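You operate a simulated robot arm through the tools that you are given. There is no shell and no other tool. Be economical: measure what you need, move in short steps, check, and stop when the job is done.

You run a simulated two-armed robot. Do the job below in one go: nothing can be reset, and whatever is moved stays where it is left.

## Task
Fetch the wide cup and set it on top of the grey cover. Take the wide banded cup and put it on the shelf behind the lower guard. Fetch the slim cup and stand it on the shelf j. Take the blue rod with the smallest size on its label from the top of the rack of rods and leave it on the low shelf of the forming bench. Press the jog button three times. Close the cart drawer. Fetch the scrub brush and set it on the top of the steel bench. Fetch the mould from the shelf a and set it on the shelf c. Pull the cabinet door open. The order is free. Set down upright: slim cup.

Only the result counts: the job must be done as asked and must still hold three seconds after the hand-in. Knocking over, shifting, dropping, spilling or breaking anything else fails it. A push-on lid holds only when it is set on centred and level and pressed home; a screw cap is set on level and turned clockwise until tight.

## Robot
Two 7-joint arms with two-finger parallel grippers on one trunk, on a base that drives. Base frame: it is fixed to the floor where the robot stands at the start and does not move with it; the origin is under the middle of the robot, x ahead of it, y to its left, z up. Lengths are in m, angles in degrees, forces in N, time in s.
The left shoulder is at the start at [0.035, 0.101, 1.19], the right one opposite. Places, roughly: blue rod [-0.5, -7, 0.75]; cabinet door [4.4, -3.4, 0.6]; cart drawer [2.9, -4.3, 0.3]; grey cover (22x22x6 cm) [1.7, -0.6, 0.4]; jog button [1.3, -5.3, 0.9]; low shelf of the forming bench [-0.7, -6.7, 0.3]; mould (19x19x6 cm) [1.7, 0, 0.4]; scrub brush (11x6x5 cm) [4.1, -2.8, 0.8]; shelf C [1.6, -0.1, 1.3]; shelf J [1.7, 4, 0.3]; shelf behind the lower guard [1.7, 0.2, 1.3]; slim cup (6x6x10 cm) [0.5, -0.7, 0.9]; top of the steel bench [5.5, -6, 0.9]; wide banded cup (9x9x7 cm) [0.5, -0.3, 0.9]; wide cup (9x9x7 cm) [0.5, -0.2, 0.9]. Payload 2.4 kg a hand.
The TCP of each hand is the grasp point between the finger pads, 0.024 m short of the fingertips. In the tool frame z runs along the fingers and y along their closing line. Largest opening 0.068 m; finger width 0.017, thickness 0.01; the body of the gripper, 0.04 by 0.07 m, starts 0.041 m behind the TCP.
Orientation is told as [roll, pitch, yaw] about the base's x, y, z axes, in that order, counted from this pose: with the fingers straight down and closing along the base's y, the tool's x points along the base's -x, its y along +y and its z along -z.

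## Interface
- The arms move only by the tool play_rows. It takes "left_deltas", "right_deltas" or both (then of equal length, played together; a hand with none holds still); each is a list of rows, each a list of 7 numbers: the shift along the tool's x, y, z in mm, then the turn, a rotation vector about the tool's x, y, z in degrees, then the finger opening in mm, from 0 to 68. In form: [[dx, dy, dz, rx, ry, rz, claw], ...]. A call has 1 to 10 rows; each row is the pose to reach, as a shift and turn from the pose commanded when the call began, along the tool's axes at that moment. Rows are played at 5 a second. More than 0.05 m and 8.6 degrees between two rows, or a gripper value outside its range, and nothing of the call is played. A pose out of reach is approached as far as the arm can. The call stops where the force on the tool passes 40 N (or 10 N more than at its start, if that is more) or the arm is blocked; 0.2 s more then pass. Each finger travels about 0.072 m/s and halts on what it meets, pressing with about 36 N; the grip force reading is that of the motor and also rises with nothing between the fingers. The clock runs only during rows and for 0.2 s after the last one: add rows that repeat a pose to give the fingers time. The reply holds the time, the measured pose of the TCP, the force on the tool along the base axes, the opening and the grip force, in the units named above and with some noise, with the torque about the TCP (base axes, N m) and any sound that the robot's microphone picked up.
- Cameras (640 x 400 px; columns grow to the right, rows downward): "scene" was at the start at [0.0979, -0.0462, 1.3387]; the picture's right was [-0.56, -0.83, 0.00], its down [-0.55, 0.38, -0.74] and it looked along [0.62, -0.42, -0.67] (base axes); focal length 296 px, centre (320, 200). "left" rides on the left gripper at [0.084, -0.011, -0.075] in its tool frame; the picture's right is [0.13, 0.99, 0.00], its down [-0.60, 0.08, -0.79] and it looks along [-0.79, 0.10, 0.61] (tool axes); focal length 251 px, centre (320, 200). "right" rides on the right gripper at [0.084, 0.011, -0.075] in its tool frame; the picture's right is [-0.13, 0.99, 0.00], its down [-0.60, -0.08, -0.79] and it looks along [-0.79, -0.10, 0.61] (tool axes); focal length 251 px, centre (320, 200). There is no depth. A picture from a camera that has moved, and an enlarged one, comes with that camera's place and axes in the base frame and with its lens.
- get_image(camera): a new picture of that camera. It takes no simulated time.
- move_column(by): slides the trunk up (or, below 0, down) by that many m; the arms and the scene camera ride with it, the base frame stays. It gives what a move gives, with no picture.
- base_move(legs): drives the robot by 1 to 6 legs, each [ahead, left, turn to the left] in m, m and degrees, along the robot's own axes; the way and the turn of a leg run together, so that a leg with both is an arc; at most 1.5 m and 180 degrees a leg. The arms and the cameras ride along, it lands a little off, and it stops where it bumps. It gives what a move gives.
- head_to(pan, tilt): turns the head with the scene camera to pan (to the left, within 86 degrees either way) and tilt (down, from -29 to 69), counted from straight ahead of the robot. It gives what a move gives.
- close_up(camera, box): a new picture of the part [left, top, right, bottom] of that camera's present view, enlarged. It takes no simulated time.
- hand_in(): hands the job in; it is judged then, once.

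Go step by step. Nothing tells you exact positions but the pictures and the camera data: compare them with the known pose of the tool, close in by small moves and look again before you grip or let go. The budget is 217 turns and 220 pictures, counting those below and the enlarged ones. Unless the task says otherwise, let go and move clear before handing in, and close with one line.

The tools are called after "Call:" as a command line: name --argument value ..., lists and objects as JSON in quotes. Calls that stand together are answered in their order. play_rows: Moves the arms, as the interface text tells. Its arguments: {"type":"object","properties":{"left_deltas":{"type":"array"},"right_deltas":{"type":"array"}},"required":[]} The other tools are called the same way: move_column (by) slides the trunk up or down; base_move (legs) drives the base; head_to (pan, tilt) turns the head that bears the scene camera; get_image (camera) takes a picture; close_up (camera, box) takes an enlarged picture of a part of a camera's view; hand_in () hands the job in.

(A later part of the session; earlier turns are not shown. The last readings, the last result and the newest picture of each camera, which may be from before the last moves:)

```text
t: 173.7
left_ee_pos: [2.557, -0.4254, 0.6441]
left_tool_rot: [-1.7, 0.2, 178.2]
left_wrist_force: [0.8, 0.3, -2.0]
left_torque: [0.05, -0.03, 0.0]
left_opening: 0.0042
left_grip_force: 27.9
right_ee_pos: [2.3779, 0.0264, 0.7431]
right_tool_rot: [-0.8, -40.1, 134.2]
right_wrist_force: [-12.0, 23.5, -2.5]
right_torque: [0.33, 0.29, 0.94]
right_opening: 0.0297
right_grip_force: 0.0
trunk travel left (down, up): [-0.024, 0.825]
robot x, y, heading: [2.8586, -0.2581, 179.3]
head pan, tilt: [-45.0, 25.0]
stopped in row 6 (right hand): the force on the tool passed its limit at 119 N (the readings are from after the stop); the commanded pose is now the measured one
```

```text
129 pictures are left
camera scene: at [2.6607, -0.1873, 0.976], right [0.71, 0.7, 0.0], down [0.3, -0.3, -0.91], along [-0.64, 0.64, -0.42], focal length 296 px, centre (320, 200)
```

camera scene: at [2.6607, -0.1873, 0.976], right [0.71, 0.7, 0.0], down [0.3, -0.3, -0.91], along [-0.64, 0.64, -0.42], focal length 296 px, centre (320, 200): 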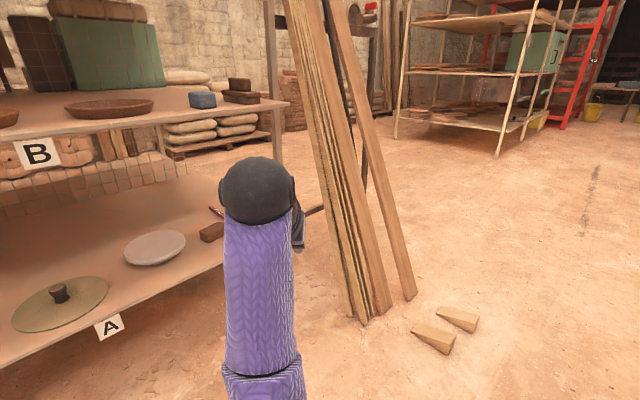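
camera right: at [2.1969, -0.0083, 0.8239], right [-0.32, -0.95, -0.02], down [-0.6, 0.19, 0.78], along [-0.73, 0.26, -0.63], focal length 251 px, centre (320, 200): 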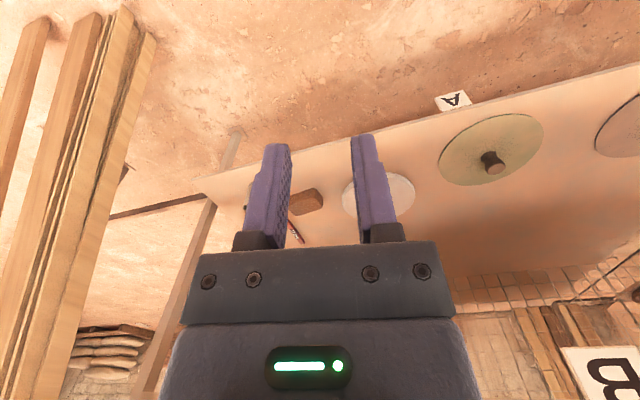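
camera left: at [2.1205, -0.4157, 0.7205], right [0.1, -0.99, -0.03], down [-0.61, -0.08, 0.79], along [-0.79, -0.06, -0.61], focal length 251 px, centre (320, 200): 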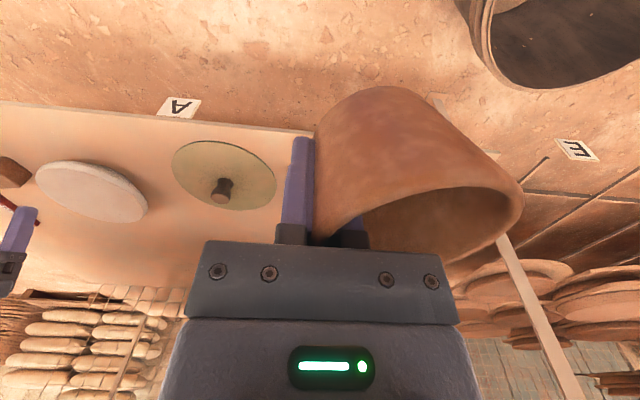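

Camera meets forearm again. I'll tip the fingers forward, bring the hand towards midline so the elbow goes out, then tip down.

Call:
play_rows --right_deltas '[[0, 0, 0, 0, -8, 0, 30], [8, 23, -20, 0, -16, 0, 30], [17, 50, -45, 0, -24, 0, 30], [25, 80, -75, 0, -32, 0, 30], [34, 115, -103, 0, -40, 0, 30]]'

Call:
head_to --pan -20 --tilt 50

Call:
get_image --camera "scene"

```text
t: 174.9
left_ee_pos: [2.5576, -0.4262, 0.644]
left_tool_rot: [-1.8, 0.0, 178.2]
left_wrist_force: [-0.3, -0.6, -1.3]
left_torque: [0.03, 0.05, -0.03]
left_opening: 0.0042
left_grip_force: 27.8
right_ee_pos: [2.359, -0.1217, 0.7996]
right_tool_rot: [-3.0, -80.1, 136.4]
right_wrist_force: [0.3, 0.1, 0.2]
right_torque: [-0.02, -0.04, -0.01]
right_opening: 0.0301
right_grip_force: 0.1
trunk travel left (down, up): [-0.024, 0.825]
robot x, y, heading: [2.8572, -0.2548, 179.6]
head pan, tilt: [-45.0, 25.0]
```

```text
t: 175.8
left_ee_pos: [2.5575, -0.4254, 0.6435]
left_tool_rot: [-1.7, 0.0, 178.2]
left_wrist_force: [0.2, 0.1, -1.4]
left_torque: [0.03, 0.0, -0.01]
left_opening: 0.0043
left_grip_force: 27.5
right_ee_pos: [2.3587, -0.1223, 0.799]
right_tool_rot: [-3.3, -79.9, 136.8]
right_wrist_force: [0.3, 0.2, -0.5]
right_torque: [-0.01, 0.01, -0.02]
right_opening: 0.0303
right_grip_force: 0.1
trunk travel left (down, up): [-0.024, 0.825]
robot x, y, heading: [2.8565, -0.2578, 179.4]
head pan, tilt: [-20.0, 50.0]
```

```text
128 pictures are left
camera scene: at [2.6533, -0.2262, 0.9386], right [0.35, 0.94, 0.0], down [0.72, -0.27, -0.64], along [-0.6, 0.22, -0.77], focal length 296 px, centre (320, 200)
```

scene: 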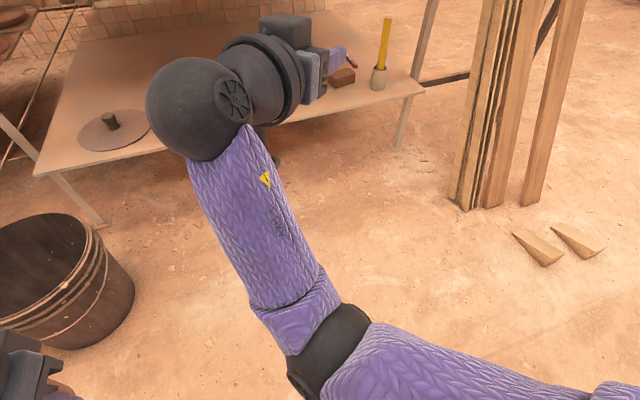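

Call:
play_rows --right_deltas '[[1, 18, -7, -7.2, 0, -1.3, 30], [2, 36, -14, -14.4, 0, -2.5, 30], [4, 54, -21, -21.6, 0, -3.8, 30], [5, 72, -28, -28.9, 0, -5, 30], [6, 90, -35, -36.1, 0, -6.3, 30], [7, 108, -42, -43.3, 0, -7.6, 30]]'

Call:
get_image --camera "scene"

```text
t: 177.2
left_ee_pos: [2.5566, -0.4261, 0.6444]
left_tool_rot: [-1.8, 0.0, 178.2]
left_wrist_force: [0.4, -0.1, -1.1]
left_torque: [0.07, 0.01, 0.02]
left_opening: 0.0043
left_grip_force: 27.7
right_ee_pos: [2.3086, -0.2259, 0.7979]
right_tool_rot: [-2.0, -79.6, 179.5]
right_wrist_force: [-0.1, 0.3, 0.5]
right_torque: [-0.03, -0.02, 0.0]
right_opening: 0.0299
right_grip_force: 0.1
trunk travel left (down, up): [-0.024, 0.825]
robot x, y, heading: [2.8583, -0.2575, 179.4]
head pan, tilt: [-20.0, 50.0]
```

```text
127 pictures are left
camera scene: at [2.6533, -0.2262, 0.9385], right [0.35, 0.94, 0.0], down [0.72, -0.27, -0.64], along [-0.6, 0.22, -0.77], focal length 296 px, centre (320, 200)
```

scene: 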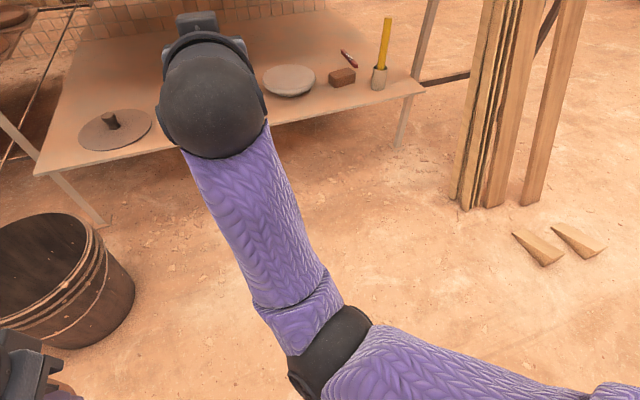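

Call:
play_rows --right_deltas '[[15, -8, -18, 0, 8, 0, 30], [31, -17, -37, 0, 16, 0, 30], [46, -26, -55, 0, 24, 0, 30], [62, -34, -74, 0, 32, 0, 30], [77, -43, -92, 0, 40, 0, 30], [92, -52, -111, 0, 48, 0, 30], [108, -60, -130, 0, 56, 0, 30], [123, -69, -148, 0, 64, 0, 30], [139, -77, -166, 0, 72, 0, 30], [154, -86, -185, 0, 79.6, 0, 30]]'

Call:
get_image --camera "scene"

```text
t: 178.2
left_ee_pos: [2.5565, -0.4256, 0.643]
left_tool_rot: [-1.8, 0.0, 178.3]
left_wrist_force: [-0.5, 0.4, -1.1]
left_torque: [0.01, 0.01, -0.01]
left_opening: 0.004
left_grip_force: 27.1
right_ee_pos: [2.3849, -0.1972, 0.7507]
right_tool_rot: [-0.1, -49.9, 177.5]
right_wrist_force: [-25.7, 0.5, 2.1]
right_torque: [-0.02, 0.41, -0.25]
right_opening: 0.0297
right_grip_force: 0.0
right hand out of reach, approached as far as the arm can: row 4, 5
trunk travel left (down, up): [-0.024, 0.825]
robot x, y, heading: [2.8586, -0.2569, 179.6]
head pan, tilt: [-20.0, 50.0]
stopped in row 5 (right hand): the force on the tool passed its limit at 107 N (the readings are from after the stop); the commanded pose is now the measured one
```

```text
126 pictures are left
camera scene: at [2.6534, -0.2263, 0.9385], right [0.35, 0.94, 0.0], down [0.72, -0.27, -0.64], along [-0.6, 0.22, -0.77], focal length 296 px, centre (320, 200)
```

scene: 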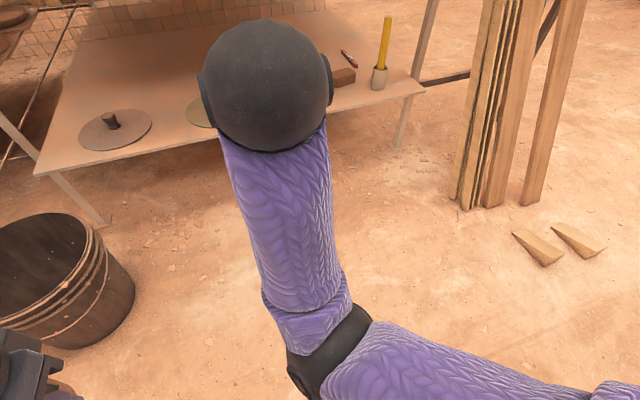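

Call:
play_rows --right_deltas '[[0, 0, 0, 0, -8, 0, 30], [-10, 0, 0, 0, -16, 0, 30], [-20, 0, 0, 0, -24, 0, 30], [-20, 0, 0, 0, -30, 0, 30]]'

Call:
play_rows --right_deltas '[[0, 0, 0, 0, 0, 8, 30], [0, 0, 0, 0, 0, 16, 30], [0, 0, 0, 0, 0, 24, 30], [0, 0, 0, 0, 0, 32, 30], [0, 0, 0, 0, 0, 40, 30], [0, 0, 0, 0, 0, 48, 30], [0, 0, 0, 0, 0, 56, 30], [0, 0, 0, 0, 0, 64, 30], [0, 0, 0, 0, 0, 70, 30]]'

Call:
get_image --camera "scene"

```text
t: 179.2
left_ee_pos: [2.5572, -0.4264, 0.6443]
left_tool_rot: [-1.9, 0.0, 178.3]
left_wrist_force: [-0.2, -0.3, -1.5]
left_torque: [0.06, 0.03, 0.01]
left_opening: 0.0042
left_grip_force: 27.6
right_ee_pos: [2.3718, -0.1969, 0.7649]
right_tool_rot: [-0.5, -80.0, 178.0]
right_wrist_force: [0.4, -0.1, 0.2]
right_torque: [0.0, -0.02, -0.02]
right_opening: 0.0302
right_grip_force: 0.1
trunk travel left (down, up): [-0.024, 0.825]
robot x, y, heading: [2.8542, -0.2531, 179.6]
head pan, tilt: [-20.0, 50.0]
```

```text
t: 181.2
left_ee_pos: [2.5575, -0.4256, 0.6434]
left_tool_rot: [-1.8, 0.0, 178.1]
left_wrist_force: [-0.2, 0.6, -0.3]
left_torque: [0.02, 0.01, 0.01]
left_opening: 0.0042
left_grip_force: 27.6
right_ee_pos: [2.3719, -0.1964, 0.7649]
right_tool_rot: [79.1, -19.6, 91.2]
right_wrist_force: [-0.1, 0.1, -0.2]
right_torque: [0.04, 0.0, 0.01]
right_opening: 0.0299
right_grip_force: 0.0
trunk travel left (down, up): [-0.024, 0.825]
robot x, y, heading: [2.8612, -0.2562, 179.3]
head pan, tilt: [-20.0, 50.0]
```

```text
125 pictures are left
camera scene: at [2.6533, -0.2262, 0.9385], right [0.35, 0.94, 0.0], down [0.72, -0.27, -0.64], along [-0.6, 0.22, -0.77], focal length 296 px, centre (320, 200)
```

scene: 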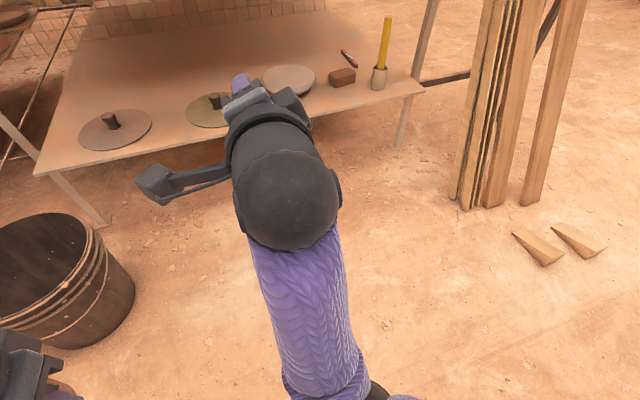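

Call:
play_rows --right_deltas '[[2, -14, -10, 7.5, 2.7, 0, 30], [5, -29, -21, 15, 5.5, 0, 30], [7, -44, -31, 22.6, 8.2, 0, 30], [10, -58, -42, 30, 11, 0, 30], [12, -73, -52, 37.6, 13.7, 0, 30], [15, -88, -63, 45, 16.4, 0, 30], [17, -102, -73, 52.6, 19.2, 0, 30], [20, -117, -84, 60, 21.9, 0, 30], [22, -131, -95, 67.7, 24.7, 0, 30], [25, -146, -105, 75.2, 27.4, 0, 30]]'

Call:
get_image --camera "scene"

```text
t: 183.4
left_ee_pos: [2.5567, -0.4259, 0.6452]
left_tool_rot: [-1.8, 0.1, 178.3]
left_wrist_force: [0.1, 0.5, -1.4]
left_torque: [0.03, -0.03, -0.01]
left_opening: 0.0041
left_grip_force: 27.6
right_ee_pos: [2.4742, -0.1727, 0.5025]
right_tool_rot: [0.5, -1.4, 107.0]
right_wrist_force: [-0.7, -0.1, -0.3]
right_torque: [0.03, -0.01, 0.01]
right_opening: 0.0299
right_grip_force: 0.0
right hand out of reach, approached as far as the arm can: row 5, 6, 7, 8, 9, 10
trunk travel left (down, up): [-0.024, 0.825]
robot x, y, heading: [2.8563, -0.2494, 179.5]
head pan, tilt: [-20.0, 50.0]
```

```text
124 pictures are left
camera scene: at [2.6534, -0.2263, 0.9385], right [0.35, 0.94, 0.0], down [0.72, -0.27, -0.64], along [-0.6, 0.22, -0.77], focal length 296 px, centre (320, 200)
```

scene: 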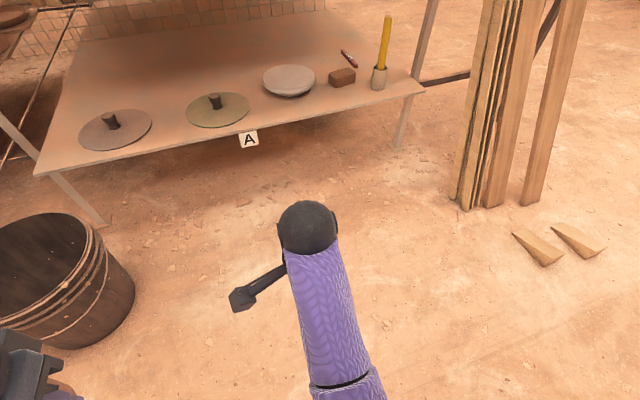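

The right hand is now tool-down and compact. I'll tuck it a bit more, then drive in with the wide cup.

Call:
play_rows --right_deltas '[[9, -32, 0, 0, 0, 0, 30], [-20, -74, 0, 0, 0, 0, 30], [-40, -110, 0, 0, 0, 0, 30]]'

Call:
base_move --legs '[[0.65, 0, 0]]'

Call:
head_to --pan 30 --tilt 50

Call:
get_image --camera "scene"

```text
refused: row 2 steps farther than a row can; nothing moved
```

```text
t: 187.0
left_ee_pos: [1.9133, -0.4199, 0.645]
left_tool_rot: [-1.8, 0.0, 178.0]
left_wrist_force: [-0.3, -0.7, -1.6]
left_torque: [0.03, -0.02, -0.02]
left_opening: 0.0043
left_grip_force: 27.0
right_ee_pos: [1.8345, -0.165, 0.4966]
right_tool_rot: [-0.2, -1.7, 107.0]
right_wrist_force: [0.1, -0.4, -0.2]
right_torque: [0.02, -0.02, 0.0]
right_opening: 0.0299
right_grip_force: 0.0
trunk travel left (down, up): [-0.024, 0.825]
robot x, y, heading: [2.2144, -0.2497, 179.5]
head pan, tilt: [-20.0, 50.0]
```

```text
t: 188.1
left_ee_pos: [1.9127, -0.4191, 0.6452]
left_tool_rot: [-1.8, 0.1, 178.0]
left_wrist_force: [-0.3, 0.0, -1.0]
left_torque: [0.05, -0.03, 0.02]
left_opening: 0.0044
left_grip_force: 27.7
right_ee_pos: [1.8333, -0.1605, 0.4986]
right_tool_rot: [-0.2, -2.3, 106.9]
right_wrist_force: [0.1, -0.3, 0.2]
right_torque: [-0.02, -0.01, -0.02]
right_opening: 0.0303
right_grip_force: 0.1
trunk travel left (down, up): [-0.024, 0.825]
robot x, y, heading: [2.2158, -0.25, 179.4]
head pan, tilt: [30.0, 50.0]
```

```text
123 pictures are left
camera scene: at [2.0151, -0.2851, 0.9385], right [-0.49, 0.87, 0.0], down [0.67, 0.38, -0.64], along [-0.56, -0.32, -0.77], focal length 296 px, centre (320, 200)
```

scene: 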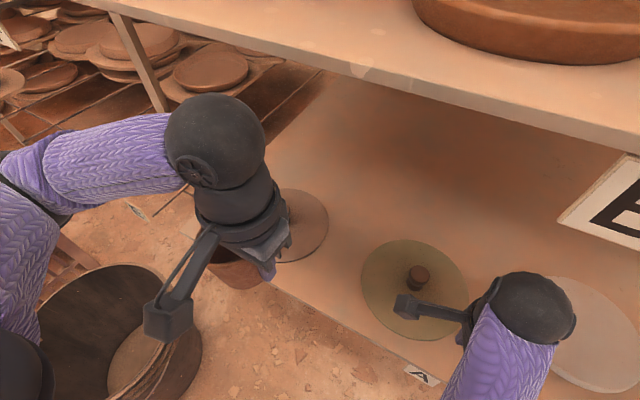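

Lower the left hand in front of the shelf, then look.

Call:
play_rows --left_deltas '[[0, 10, 40, 0, 0, 0, 0], [0, 25, 80, 0, 0, 0, 0], [0, 40, 115, 0, 0, 0, 0], [0, 60, 140, 0, 0, 0, 0]]'

Call:
get_image --camera "scene"

Call:
get_image --camera "left"

```text
t: 189.1
left_ee_pos: [1.9106, -0.4751, 0.5018]
left_tool_rot: [-1.8, 0.1, 178.0]
left_wrist_force: [0.9, 0.6, -2.0]
left_torque: [0.03, 0.02, 0.0]
left_opening: 0.004
left_grip_force: 28.4
right_ee_pos: [1.8344, -0.1604, 0.4968]
right_tool_rot: [-0.2, -2.1, 107.0]
right_wrist_force: [0.4, 0.5, -0.4]
right_torque: [0.01, -0.01, -0.04]
right_opening: 0.0303
right_grip_force: 0.0
trunk travel left (down, up): [-0.024, 0.825]
robot x, y, heading: [2.217, -0.2473, 179.4]
head pan, tilt: [30.0, 50.0]
```

```text
122 pictures are left
camera scene: at [2.0151, -0.2852, 0.9385], right [-0.49, 0.87, 0.0], down [0.67, 0.38, -0.64], along [-0.56, -0.32, -0.77], focal length 296 px, centre (320, 200)
```

scene: 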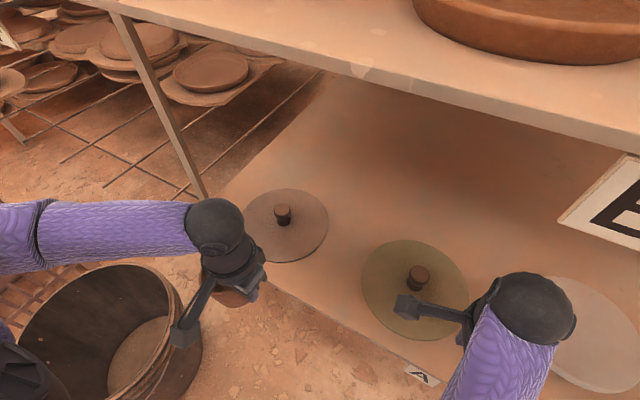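

```text
121 pictures are left
camera left: at [1.995, -0.4697, 0.5785], right [0.09, -1.0, -0.03], down [-0.61, -0.08, 0.79], along [-0.79, -0.06, -0.61], focal length 251 px, centre (320, 200)
```

left: 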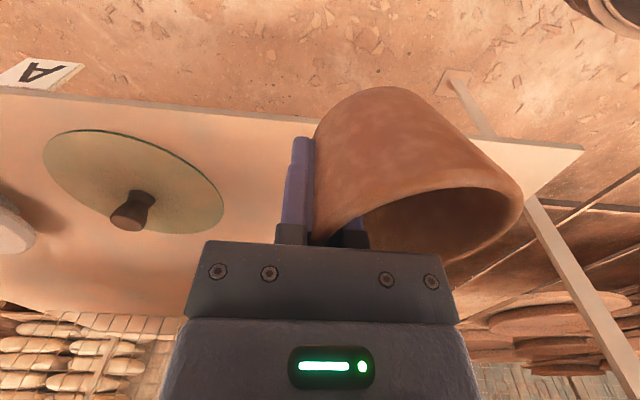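

Cover centre ≈ (1.70, -0.556). Move the cup over the near half of the cover.

Call:
play_rows --left_deltas '[[-30, 9, 0, 0, 0, 0, 0], [-60, 18, 0, 0, 0, 0, 0], [-90, 27, 0, 0, 0, 0, 0], [-120, 36, 0, 0, 0, 0, 0], [-149, 44, 0, 0, 0, 0, 0], [-149, 44, 30, 0, 0, 0, 0], [-149, 44, 50, 0, 0, 0, 0]]'

Call:
close_up --camera "scene" --box '[160, 120, 400, 280]'

Call:
get_image --camera "left"

```text
t: 190.7
left_ee_pos: [1.7593, -0.5113, 0.4509]
left_tool_rot: [-1.8, 0.0, 178.0]
left_wrist_force: [0.4, 0.6, -1.4]
left_torque: [0.08, 0.0, 0.02]
left_opening: 0.0043
left_grip_force: 27.5
right_ee_pos: [1.8338, -0.1592, 0.4981]
right_tool_rot: [-0.3, -2.2, 106.9]
right_wrist_force: [0.2, 0.3, -0.5]
right_torque: [-0.01, -0.01, 0.0]
right_opening: 0.0302
right_grip_force: 0.1
trunk travel left (down, up): [-0.024, 0.825]
robot x, y, heading: [2.2147, -0.2475, 179.6]
head pan, tilt: [30.0, 50.0]
```

```text
2.50 times, centred on (280, 200) of scene
camera zoom: at [2.0151, -0.2852, 0.9385], right [-0.49, 0.87, 0.0], down [0.67, 0.38, -0.64], along [-0.56, -0.32, -0.77], focal length 740 px, centre (420, 200)
```

zoom: 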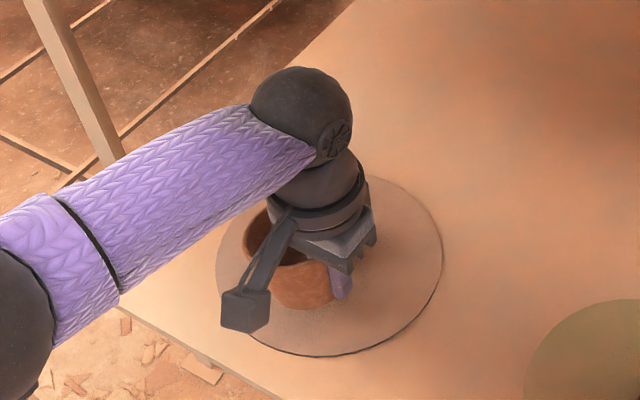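

```text
119 pictures are left
camera left: at [1.8446, -0.506, 0.5269], right [0.09, -1.0, -0.03], down [-0.61, -0.08, 0.79], along [-0.79, -0.06, -0.61], focal length 251 px, centre (320, 200)
```

left: 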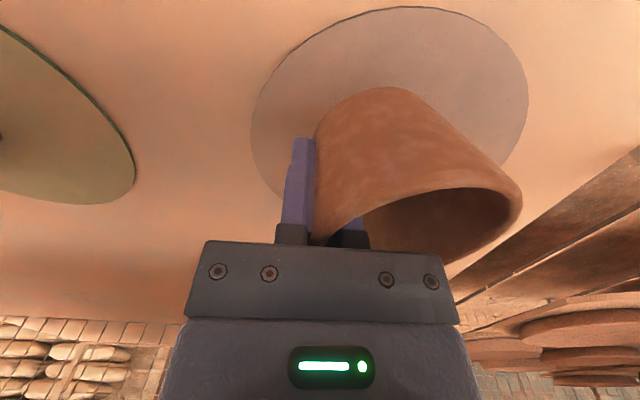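

Position is right (cup on the near half, knob behind). Lower to contact.

Call:
play_rows --left_deltas '[[0, 0, 8, 0, 0, 0, 0], [0, 0, 14, 0, 0, 0, 0], [0, 0, 19, 0, 0, 0, 0]]'

```text
t: 191.5
left_ee_pos: [1.7603, -0.5126, 0.4309]
left_tool_rot: [-1.7, 0.0, 178.1]
left_wrist_force: [0.4, -0.1, -0.2]
left_torque: [0.05, 0.02, 0.01]
left_opening: 0.0042
left_grip_force: 27.3
right_ee_pos: [1.8339, -0.1604, 0.4977]
right_tool_rot: [-0.3, -2.2, 106.9]
right_wrist_force: [-0.7, -0.3, 1.0]
right_torque: [0.0, 0.0, 0.01]
right_opening: 0.03
right_grip_force: 0.2
trunk travel left (down, up): [-0.024, 0.825]
robot x, y, heading: [2.2141, -0.2485, 179.3]
head pan, tilt: [30.0, 50.0]
```

Call:
play_rows --left_deltas '[[0, 0, 3, 0, 0, 0, 0], [0, 0, 6, 0, 0, 0, 0], [0, 0, 9, 0, 0, 0, 0]]'

Call:
close_up --camera "scene" --box '[160, 120, 400, 280]'

```text
t: 192.3
left_ee_pos: [1.761, -0.5114, 0.4224]
left_tool_rot: [-1.8, 0.0, 178.0]
left_wrist_force: [1.0, 0.4, -1.1]
left_torque: [0.04, 0.01, -0.01]
left_opening: 0.0041
left_grip_force: 27.4
right_ee_pos: [1.8326, -0.1603, 0.4984]
right_tool_rot: [-0.4, -2.2, 106.8]
right_wrist_force: [0.1, -0.5, 0.8]
right_torque: [0.0, 0.02, -0.02]
right_opening: 0.03
right_grip_force: 0.0
trunk travel left (down, up): [-0.024, 0.825]
robot x, y, heading: [2.2143, -0.2485, 179.6]
head pan, tilt: [30.0, 50.0]
```

```text
2.50 times, centred on (280, 200) of scene
camera zoom: at [2.015, -0.2852, 0.9385], right [-0.49, 0.87, 0.0], down [0.67, 0.38, -0.64], along [-0.56, -0.32, -0.77], focal length 740 px, centre (420, 200)
```

zoom: 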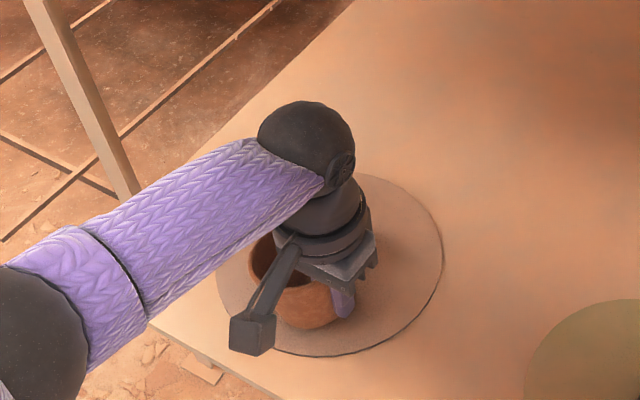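

Call:
play_rows --left_deltas '[[-3, 0, 4, 0, 0, 0, 0], [-3, 0, 8, 0, 0, 0, 0], [-3, 0, 11, 0, 0, 0, 0]]'

```text
t: 193.1
left_ee_pos: [1.758, -0.5106, 0.412]
left_tool_rot: [-1.7, 0.0, 178.0]
left_wrist_force: [1.1, 0.3, -1.8]
left_torque: [0.02, 0.01, -0.01]
left_opening: 0.0042
left_grip_force: 27.8
right_ee_pos: [1.8329, -0.1596, 0.4977]
right_tool_rot: [-0.2, -2.1, 106.8]
right_wrist_force: [0.7, -0.2, -0.2]
right_torque: [-0.01, 0.02, -0.04]
right_opening: 0.0301
right_grip_force: 0.1
trunk travel left (down, up): [-0.024, 0.825]
robot x, y, heading: [2.2145, -0.2472, 179.4]
head pan, tilt: [30.0, 50.0]
```

Call:
play_rows --left_deltas '[[0, 0, 4, 0, 0, 0, 0], [0, 0, 8, 0, 0, 0, 0], [0, 0, 12, 0, 0, 0, 0]]'

Call:
close_up --camera "scene" --box '[160, 120, 400, 280]'

```text
t: 194.0
left_ee_pos: [1.7561, -0.5104, 0.404]
left_tool_rot: [-1.8, -0.6, 177.9]
left_wrist_force: [5.0, 4.2, 36.8]
left_torque: [-1.79, -0.01, 0.26]
left_opening: 0.0064
left_grip_force: 29.1
right_ee_pos: [1.8342, -0.1577, 0.4991]
right_tool_rot: [0.0, -2.5, 106.8]
right_wrist_force: [-0.4, 0.3, 0.4]
right_torque: [-0.02, -0.01, 0.03]
right_opening: 0.0299
right_grip_force: 0.0
trunk travel left (down, up): [-0.024, 0.825]
robot x, y, heading: [2.2175, -0.2512, 179.3]
head pan, tilt: [30.0, 50.0]
stopped in row 3 (left hand): the force on the tool passed its limit at 44 N (the readings are from after the stop); the commanded pose is now the measured one
```

```text
2.50 times, centred on (280, 200) of scene
camera zoom: at [2.0173, -0.2835, 0.9393], right [-0.49, 0.87, 0.0], down [0.67, 0.38, -0.64], along [-0.56, -0.32, -0.76], focal length 740 px, centre (420, 200)
```

zoom: 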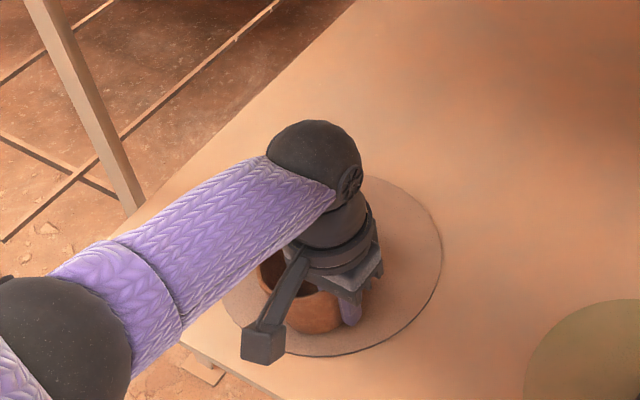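

Contact on the cover. Ease up, release, rise.

Call:
play_rows --left_deltas '[[0, 0, -3, 0, 0, 0, 0], [0, 0, -3, 0, 0, 0, 10], [0, 0, -3, 0, 0, 0, 28], [0, 0, -3, 0, 0, 0, 28], [0, 0, -30, 0, 0, 0, 28], [0, 0, -65, 0, 0, 0, 28], [0, 0, -100, 0, 0, 0, 28], [35, 0, -110, 0, 0, 0, 28], [70, 0, -110, 0, 0, 0, 28]]'

Call:
get_image --camera "scene"

Call:
get_image --camera "left"

```text
t: 196.0
left_ee_pos: [1.827, -0.5158, 0.511]
left_tool_rot: [-1.9, -0.2, 178.0]
left_wrist_force: [0.1, 0.0, -0.6]
left_torque: [-0.01, 0.0, 0.01]
left_opening: 0.0279
left_grip_force: 0.0
right_ee_pos: [1.8335, -0.1592, 0.4974]
right_tool_rot: [-0.2, -2.4, 106.8]
right_wrist_force: [-0.6, 0.3, 0.4]
right_torque: [0.0, 0.0, 0.0]
right_opening: 0.0302
right_grip_force: 0.1
trunk travel left (down, up): [-0.024, 0.825]
robot x, y, heading: [2.2141, -0.2526, 179.3]
head pan, tilt: [30.0, 50.0]
```

```text
116 pictures are left
camera scene: at [2.0151, -0.2848, 0.9385], right [-0.49, 0.87, 0.0], down [0.67, 0.38, -0.64], along [-0.56, -0.32, -0.77], focal length 296 px, centre (320, 200)
```

scene: 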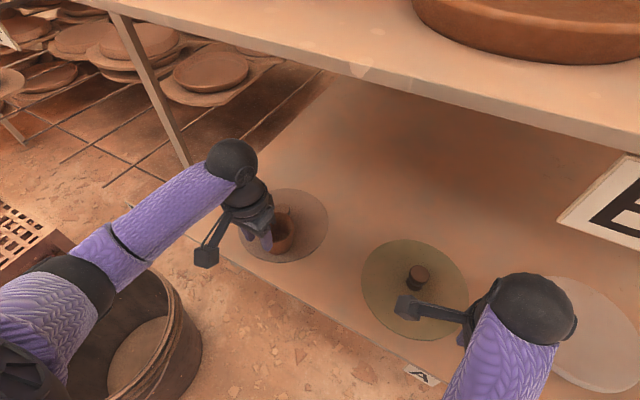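

```text
115 pictures are left
camera left: at [1.9124, -0.5104, 0.5875], right [0.09, -1.0, -0.03], down [-0.61, -0.08, 0.79], along [-0.79, -0.05, -0.61], focal length 251 px, centre (320, 200)
```

left: 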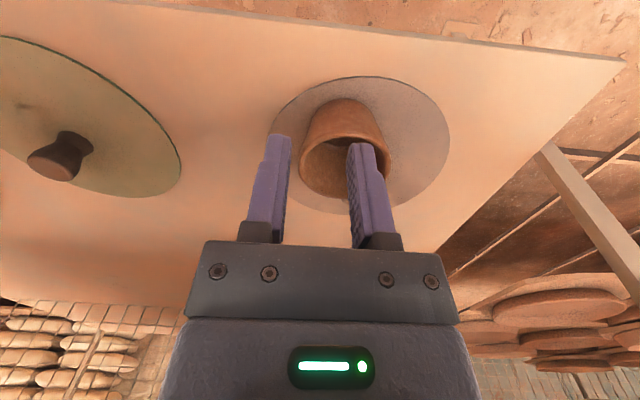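

The wide cup rests on the cover. Back off and examine it and the mould.

Call:
base_move --legs '[[-0.3, 0, 0], [0, -0.2, 0]]'

Call:
head_to --pan 10 --tilt 35

Call:
get_image --camera "scene"

Call:
close_up --camera "scene" --box '[80, 100, 400, 300]'

```text
t: 199.2
left_ee_pos: [2.1312, -0.3202, 0.5103]
left_tool_rot: [-1.9, -0.2, 177.9]
left_wrist_force: [-0.2, 0.0, 0.2]
left_torque: [-0.01, -0.01, 0.0]
left_opening: 0.0279
left_grip_force: 0.1
right_ee_pos: [2.1385, 0.0394, 0.4978]
right_tool_rot: [-0.3, -2.5, 106.7]
right_wrist_force: [-0.7, 0.2, -0.5]
right_torque: [-0.02, -0.03, -0.01]
right_opening: 0.0302
right_grip_force: 0.1
trunk travel left (down, up): [-0.024, 0.825]
robot x, y, heading: [2.5168, -0.0556, 179.4]
head pan, tilt: [30.0, 50.0]
```

```text
t: 200.1
left_ee_pos: [2.1303, -0.3191, 0.5106]
left_tool_rot: [-1.8, -0.2, 177.9]
left_wrist_force: [0.2, 0.2, -1.1]
left_torque: [-0.02, 0.01, -0.04]
left_opening: 0.0278
left_grip_force: 0.0
right_ee_pos: [2.1373, 0.0395, 0.4974]
right_tool_rot: [-0.3, -2.5, 106.7]
right_wrist_force: [-0.4, 0.5, -0.2]
right_torque: [0.04, 0.04, 0.0]
right_opening: 0.0301
right_grip_force: 0.1
trunk travel left (down, up): [-0.024, 0.825]
robot x, y, heading: [2.5198, -0.0577, 179.3]
head pan, tilt: [10.0, 35.0]
```

```text
114 pictures are left
camera scene: at [2.2995, -0.065, 0.9602], right [-0.16, 0.99, 0.0], down [0.57, 0.09, -0.82], along [-0.81, -0.13, -0.57], focal length 296 px, centre (320, 200)
```

scene: 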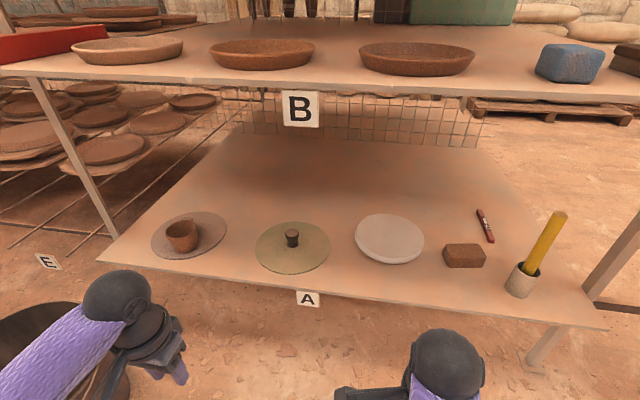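

```text
2.00 times, centred on (240, 200) of scene
camera zoom: at [2.2995, -0.065, 0.9602], right [-0.16, 0.99, 0.0], down [0.57, 0.09, -0.82], along [-0.81, -0.13, -0.57], focal length 592 px, centre (480, 200)
```

zoom: 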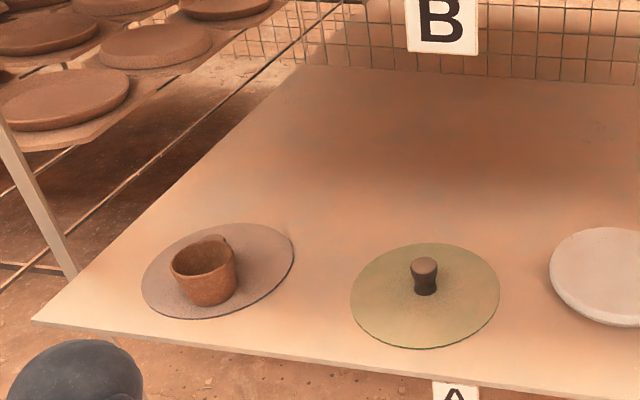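

Call:
close_up --camera "scene" --box '[340, 190, 480, 290]'

Call:
get_image --camera "right"

```text
4.00 times, centred on (410, 240) of scene
camera zoom: at [2.2995, -0.065, 0.9602], right [-0.16, 0.99, 0.0], down [0.57, 0.09, -0.82], along [-0.81, -0.13, -0.57], focal length 1184 px, centre (-40, 40)
```

zoom: 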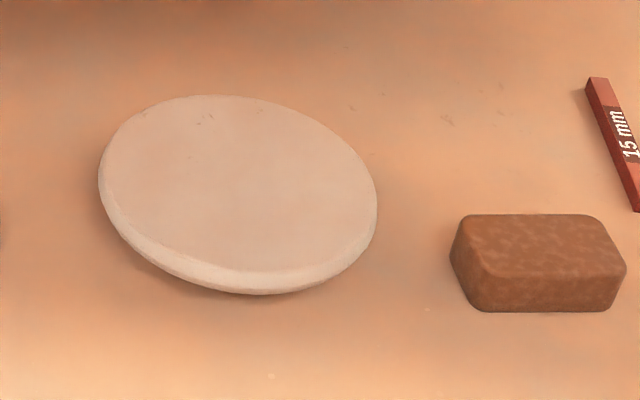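

```text
111 pictures are left
camera right: at [2.1511, -0.0487, 0.5685], right [-0.99, -0.16, 0.0], down [-0.09, 0.57, 0.82], along [-0.13, 0.81, -0.57], focal length 251 px, centre (320, 200)
```

right: 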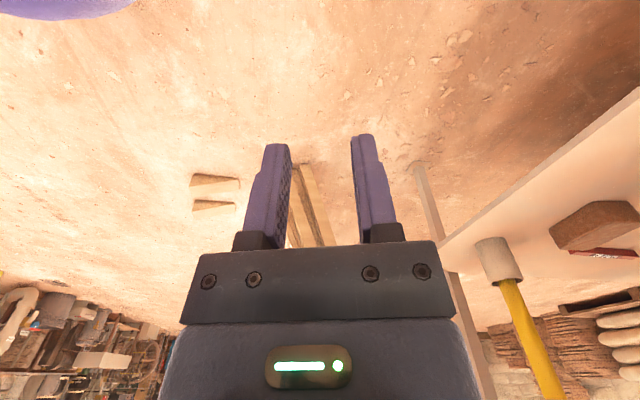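

Cup and cover look good. The mould's rim may be undercut; I'll look at it from low with the left hand camera.

Call:
play_rows --left_deltas '[[0, -20, 10, 0, -7, 0, 60], [0, -45, 25, 0, -14, 0, 60], [0, -70, 40, 0, -21, 0, 60], [0, -95, 55, 0, -28, 0, 60], [0, -120, 70, 0, -35, 0, 60]]'

Call:
get_image --camera "left"

```text
t: 201.3
left_ee_pos: [2.1338, -0.1959, 0.4458]
left_tool_rot: [-2.4, -35.4, 179.2]
left_wrist_force: [-0.2, 0.2, 0.6]
left_torque: [0.02, -0.01, -0.01]
left_opening: 0.06
left_grip_force: 0.1
right_ee_pos: [2.1374, 0.0388, 0.4978]
right_tool_rot: [-0.3, -2.5, 106.6]
right_wrist_force: [-0.1, -0.2, -0.6]
right_torque: [-0.02, 0.0, -0.03]
right_opening: 0.0303
right_grip_force: 0.1
trunk travel left (down, up): [-0.024, 0.825]
robot x, y, heading: [2.5175, -0.0513, 179.3]
head pan, tilt: [10.0, 35.0]
```

```text
110 pictures are left
camera left: at [2.2475, -0.1902, 0.4599], right [0.07, -0.99, -0.11], down [-0.04, -0.11, 0.99], along [-1.0, -0.06, -0.05], focal length 251 px, centre (320, 200)
```

left: 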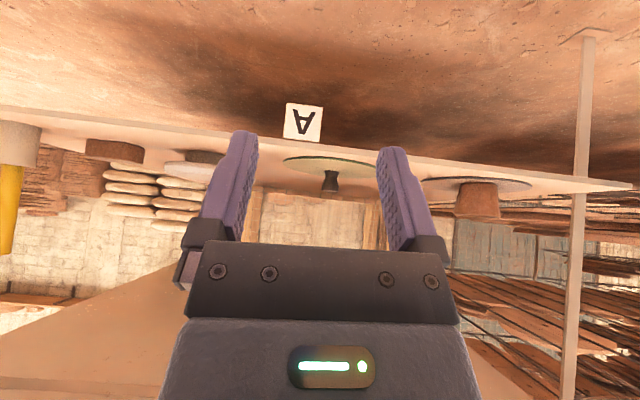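

Call:
close_up --camera "left" --box '[60, 110, 260, 230]'

Call:
close_up --camera "left" --box '[270, 100, 550, 230]'

```text
3.20 times, centred on (160, 170) of left
camera zoom: at [2.2475, -0.1902, 0.4599], right [0.07, -0.99, -0.11], down [-0.04, -0.11, 0.99], along [-1.0, -0.06, -0.05], focal length 805 px, centre (832, 296)
```

zoom: 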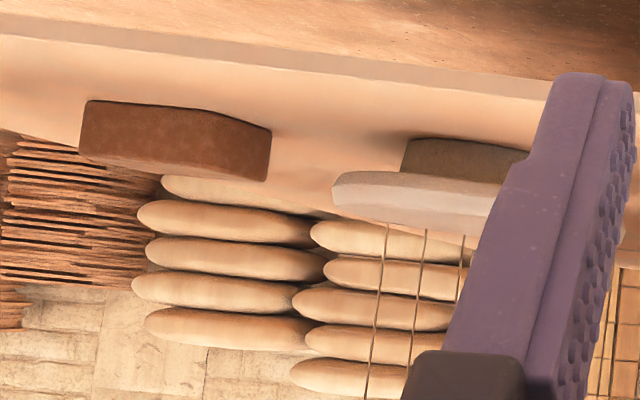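

```text
2.29 times, centred on (410, 165) of left
camera zoom: at [2.2475, -0.1902, 0.4599], right [0.07, -0.99, -0.11], down [-0.04, -0.11, 0.99], along [-1.0, -0.06, -0.05], focal length 575 px, centre (114, 280)
```

zoom: 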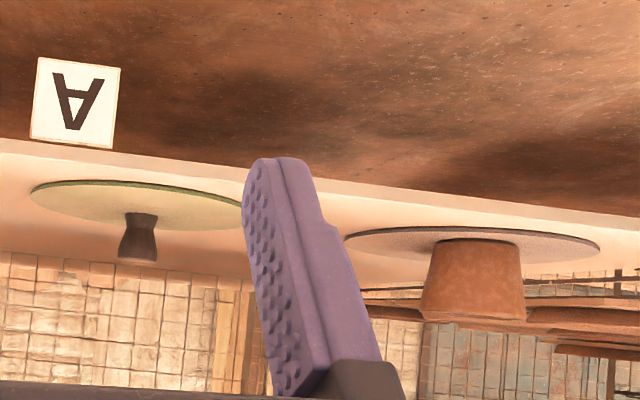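

The mould is a thick plate on a narrower foot with a ~5 cm overhang, so one hand can pinch its rim with fingers level. I'll first touch the shelf and mould with the left fingertips for exact heights; move the right hand aside.

Call:
play_rows --left_deltas '[[0, 0, 0, 0, 7, 0, 0], [0, 0, 0, 0, 14, 0, 0], [0, 0, -20, 0, 21, 0, 0], [0, 0, -40, 0, 28, 0, 0], [0, 0, -60, 0, 35, 0, 0]]' --right_deltas '[[-25, -8, 0, 0, 0, 0, 30], [-50, -16, 0, 0, 0, 0, 30], [-75, -24, 0, 0, 0, 0, 30], [-100, -30, 0, 0, 0, 0, 30], [-125, -36, 0, 0, 0, 0, 30]]'

Call:
base_move --legs '[[0.3, 0, 0]]'

Call:
head_to --pan 0 --tilt 60

Call:
get_image --camera "scene"

```text
t: 202.5
left_ee_pos: [2.1683, -0.2002, 0.493]
left_tool_rot: [-2.0, 0.0, 177.7]
left_wrist_force: [0.3, 0.0, 0.6]
left_torque: [-0.04, 0.03, 0.0]
left_opening: 0.0001
left_grip_force: 23.8
right_ee_pos: [2.1357, 0.1677, 0.503]
right_tool_rot: [-0.4, -2.4, 106.8]
right_wrist_force: [0.3, -0.4, 0.6]
right_torque: [-0.01, 0.03, 0.01]
right_opening: 0.0299
right_grip_force: 0.0
trunk travel left (down, up): [-0.024, 0.825]
robot x, y, heading: [2.5141, -0.0531, 179.3]
head pan, tilt: [10.0, 35.0]
```

```text
t: 204.5
left_ee_pos: [1.8697, -0.198, 0.4948]
left_tool_rot: [-1.9, -0.2, 178.0]
left_wrist_force: [-0.1, 0.0, 0.1]
left_torque: [0.0, 0.0, -0.02]
left_opening: 0.0
left_grip_force: 23.8
right_ee_pos: [1.8354, 0.1709, 0.5035]
right_tool_rot: [-0.2, -2.4, 106.7]
right_wrist_force: [0.8, -0.2, -0.2]
right_torque: [0.0, 0.0, -0.05]
right_opening: 0.03
right_grip_force: 0.0
trunk travel left (down, up): [-0.024, 0.825]
robot x, y, heading: [2.2186, -0.0512, 179.6]
head pan, tilt: [10.0, 35.0]
```

```text
t: 205.4
left_ee_pos: [1.8689, -0.1974, 0.4942]
left_tool_rot: [-2.0, -0.2, 178.0]
left_wrist_force: [0.0, -0.6, -0.3]
left_torque: [0.0, 0.06, 0.01]
left_opening: 0.0001
left_grip_force: 23.8
right_ee_pos: [1.8353, 0.1717, 0.5032]
right_tool_rot: [-0.3, -2.4, 106.8]
right_wrist_force: [0.1, -0.4, 0.0]
right_torque: [-0.06, 0.02, 0.03]
right_opening: 0.0299
right_grip_force: 0.1
trunk travel left (down, up): [-0.024, 0.825]
robot x, y, heading: [2.2195, -0.0485, 179.2]
head pan, tilt: [0.0, 60.0]
```

```text
107 pictures are left
camera scene: at [2.0194, -0.0468, 0.926], right [0.01, 1.0, 0.0], down [0.87, -0.01, -0.5], along [-0.5, 0.0, -0.87], focal length 296 px, centre (320, 200)
```

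scene: 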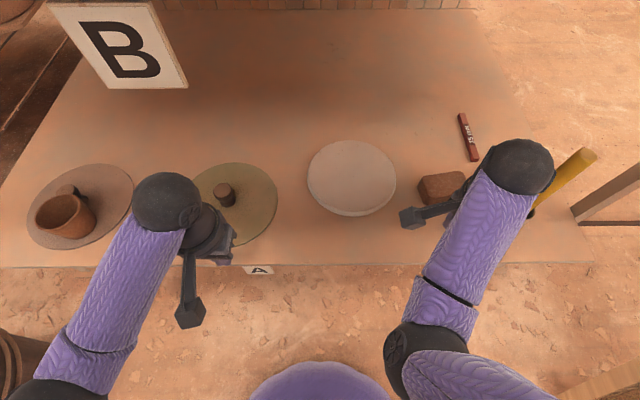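

Call:
play_rows --left_deltas '[[-20, -30, 0, 0, 0, 0, 0], [-40, -60, 20, 0, 0, 0, 0], [-60, -90, 50, 0, 0, 0, 0], [-75, -110, 85, 0, 0, 0, 0], [-75, -110, 110, 0, 0, 0, 0]]'

Call:
play_rows --left_deltas '[[0, 0, 4, 0, 0, 0, 0], [0, 0, 8, 0, 0, 0, 0], [0, 0, 12, 0, 0, 0, 0], [0, 0, 16, 0, 0, 0, 0], [0, 0, 20, 0, 0, 0, 0], [0, 0, 24, 0, 0, 0, 0], [0, 0, 28, 0, 0, 0, 0], [0, 0, 32, 0, 0, 0, 0]]'

```text
t: 206.6
left_ee_pos: [1.7966, -0.0805, 0.3868]
left_tool_rot: [-1.8, -0.3, 178.0]
left_wrist_force: [0.6, -0.1, -0.7]
left_torque: [-0.01, 0.0, -0.02]
left_opening: 0.0001
left_grip_force: 24.0
right_ee_pos: [1.8364, 0.1714, 0.5026]
right_tool_rot: [-0.2, -2.4, 106.8]
right_wrist_force: [0.1, -0.2, 0.3]
right_torque: [0.02, -0.02, 0.02]
right_opening: 0.0299
right_grip_force: 0.0
trunk travel left (down, up): [-0.024, 0.825]
robot x, y, heading: [2.2171, -0.0461, 179.4]
head pan, tilt: [0.0, 60.0]
```

```text
t: 207.2
left_ee_pos: [1.7974, -0.081, 0.3847]
left_tool_rot: [-1.8, -0.5, 178.0]
left_wrist_force: [14.6, -4.1, 35.3]
left_torque: [-0.33, -0.52, 0.02]
left_opening: 0.0
left_grip_force: 23.6
right_ee_pos: [1.8374, 0.1703, 0.5059]
right_tool_rot: [-0.2, -2.6, 106.9]
right_wrist_force: [0.4, 0.5, -0.5]
right_torque: [-0.01, -0.01, -0.01]
right_opening: 0.03
right_grip_force: 0.0
trunk travel left (down, up): [-0.024, 0.825]
robot x, y, heading: [2.2195, -0.0472, 179.7]
head pan, tilt: [0.0, 60.0]
stopped in row 3 (left hand): the force on the tool passed its limit at 48 N (the readings are from after the stop); the commanded pose is now the measured one
```

Shelf A top is at z≈0.361 (so mould rim ≈0.39–0.42). Back off and turn the left hand so the fingers point level, forward-right, closing vertically.

Call:
play_rows --left_deltas '[[0, 0, -30, 0, 0, 0, 0], [0, 0, -70, 0, 0, 0, 0]]'

Call:
base_move --legs '[[-0.35, 0, 0]]'

Call:
play_rows --left_deltas '[[-7, 2, -5, 6.9, -3.6, -3.6, 20], [-14, 4, -10, 13.7, -7.2, -7.2, 20], [-21, 6, -15, 20.6, -10.7, -10.7, 20], [-28, 8, -20, 27.5, -14.3, -14.3, 20], [-35, 10, -25, 34.3, -17.9, -17.9, 20], [-40, 10, -30, 41.2, -21.5, -21.5, 20]]'

Call:
get_image --camera "scene"

```text
t: 207.8
left_ee_pos: [1.7969, -0.0832, 0.4515]
left_tool_rot: [-1.9, -0.3, 177.9]
left_wrist_force: [0.5, -0.8, -0.6]
left_torque: [0.0, 0.03, 0.02]
left_opening: 0.0
left_grip_force: 23.5
right_ee_pos: [1.8356, 0.1701, 0.5031]
right_tool_rot: [-0.2, -2.5, 106.8]
right_wrist_force: [0.6, 0.1, -0.6]
right_torque: [0.0, 0.02, 0.02]
right_opening: 0.0301
right_grip_force: 0.1
trunk travel left (down, up): [-0.024, 0.825]
robot x, y, heading: [2.2157, -0.0487, 179.7]
head pan, tilt: [0.0, 60.0]
```

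```text
t: 210.1
left_ee_pos: [2.1477, -0.0869, 0.4517]
left_tool_rot: [-2.0, -0.3, 178.1]
left_wrist_force: [0.8, -0.9, 0.3]
left_torque: [-0.02, 0.02, -0.03]
left_opening: 0.0
left_grip_force: 23.7
right_ee_pos: [2.1861, 0.1658, 0.5035]
right_tool_rot: [-0.4, -2.4, 107.0]
right_wrist_force: [-0.3, 0.3, 0.2]
right_torque: [0.01, 0.07, -0.01]
right_opening: 0.0302
right_grip_force: 0.0
trunk travel left (down, up): [-0.024, 0.825]
robot x, y, heading: [2.5672, -0.0501, 179.7]
head pan, tilt: [0.0, 60.0]
```

```text
t: 211.5
left_ee_pos: [2.1072, -0.0963, 0.4813]
left_tool_rot: [-47.1, -11.0, -153.9]
left_wrist_force: [-0.1, -0.1, 0.1]
left_torque: [0.03, 0.02, 0.0]
left_opening: 0.02
left_grip_force: 0.0
right_ee_pos: [2.1864, 0.1658, 0.5041]
right_tool_rot: [-0.3, -2.4, 107.0]
right_wrist_force: [-0.6, -0.1, 0.2]
right_torque: [0.0, -0.04, 0.01]
right_opening: 0.0298
right_grip_force: 0.0
trunk travel left (down, up): [-0.024, 0.825]
robot x, y, heading: [2.5742, -0.0512, 179.6]
head pan, tilt: [0.0, 60.0]
```

```text
106 pictures are left
camera scene: at [2.3706, -0.0504, 0.9259], right [0.01, 1.0, 0.0], down [0.87, -0.01, -0.5], along [-0.5, 0.0, -0.87], focal length 296 px, centre (320, 200)
```

scene: 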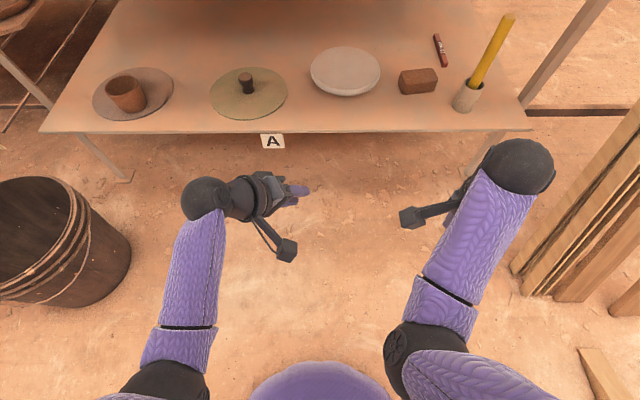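

Call:
play_rows --left_deltas '[[0, 0, 0, 6.9, -3.6, -3.6, 20], [0, 0, 0, 13.7, -7.2, -7.2, 20], [0, 0, 0, 20.6, -10.7, -10.7, 20], [0, 0, 0, 27.5, -14.3, -14.3, 20], [0, 0, 0, 34.3, -17.9, -17.9, 20], [0, 0, 0, 41.2, -21.5, -21.5, 20]]'

Call:
get_image --camera "scene"

Call:
get_image --camera "left"

```text
t: 212.9
left_ee_pos: [2.1077, -0.0974, 0.4804]
left_tool_rot: [-91.4, 1.5, -126.6]
left_wrist_force: [0.6, 0.2, -0.3]
left_torque: [0.0, 0.03, -0.02]
left_opening: 0.0199
left_grip_force: 0.0
right_ee_pos: [2.186, 0.1667, 0.5036]
right_tool_rot: [-0.3, -2.4, 107.0]
right_wrist_force: [0.3, -0.3, 0.1]
right_torque: [-0.01, 0.02, 0.01]
right_opening: 0.03
right_grip_force: 0.1
trunk travel left (down, up): [-0.024, 0.825]
robot x, y, heading: [2.5697, -0.0546, 179.8]
head pan, tilt: [0.0, 60.0]
```

```text
105 pictures are left
camera scene: at [2.3707, -0.0504, 0.926], right [0.01, 1.0, 0.0], down [0.87, -0.01, -0.5], along [-0.5, 0.0, -0.87], focal length 296 px, centre (320, 200)
```

scene: 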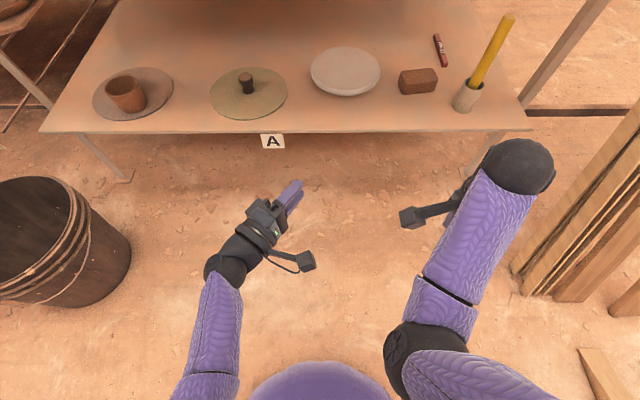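

```text
104 pictures are left
camera left: at [2.2183, -0.0742, 0.4935], right [0.07, 0.14, -0.99], down [0.28, -0.95, -0.11], along [-0.96, -0.26, -0.11], focal length 251 px, centre (320, 200)
```

left: 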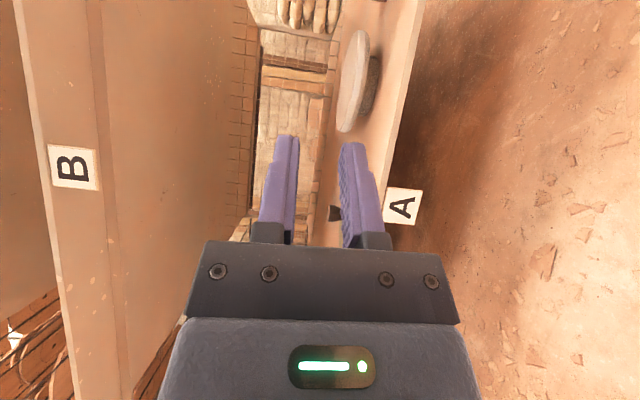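

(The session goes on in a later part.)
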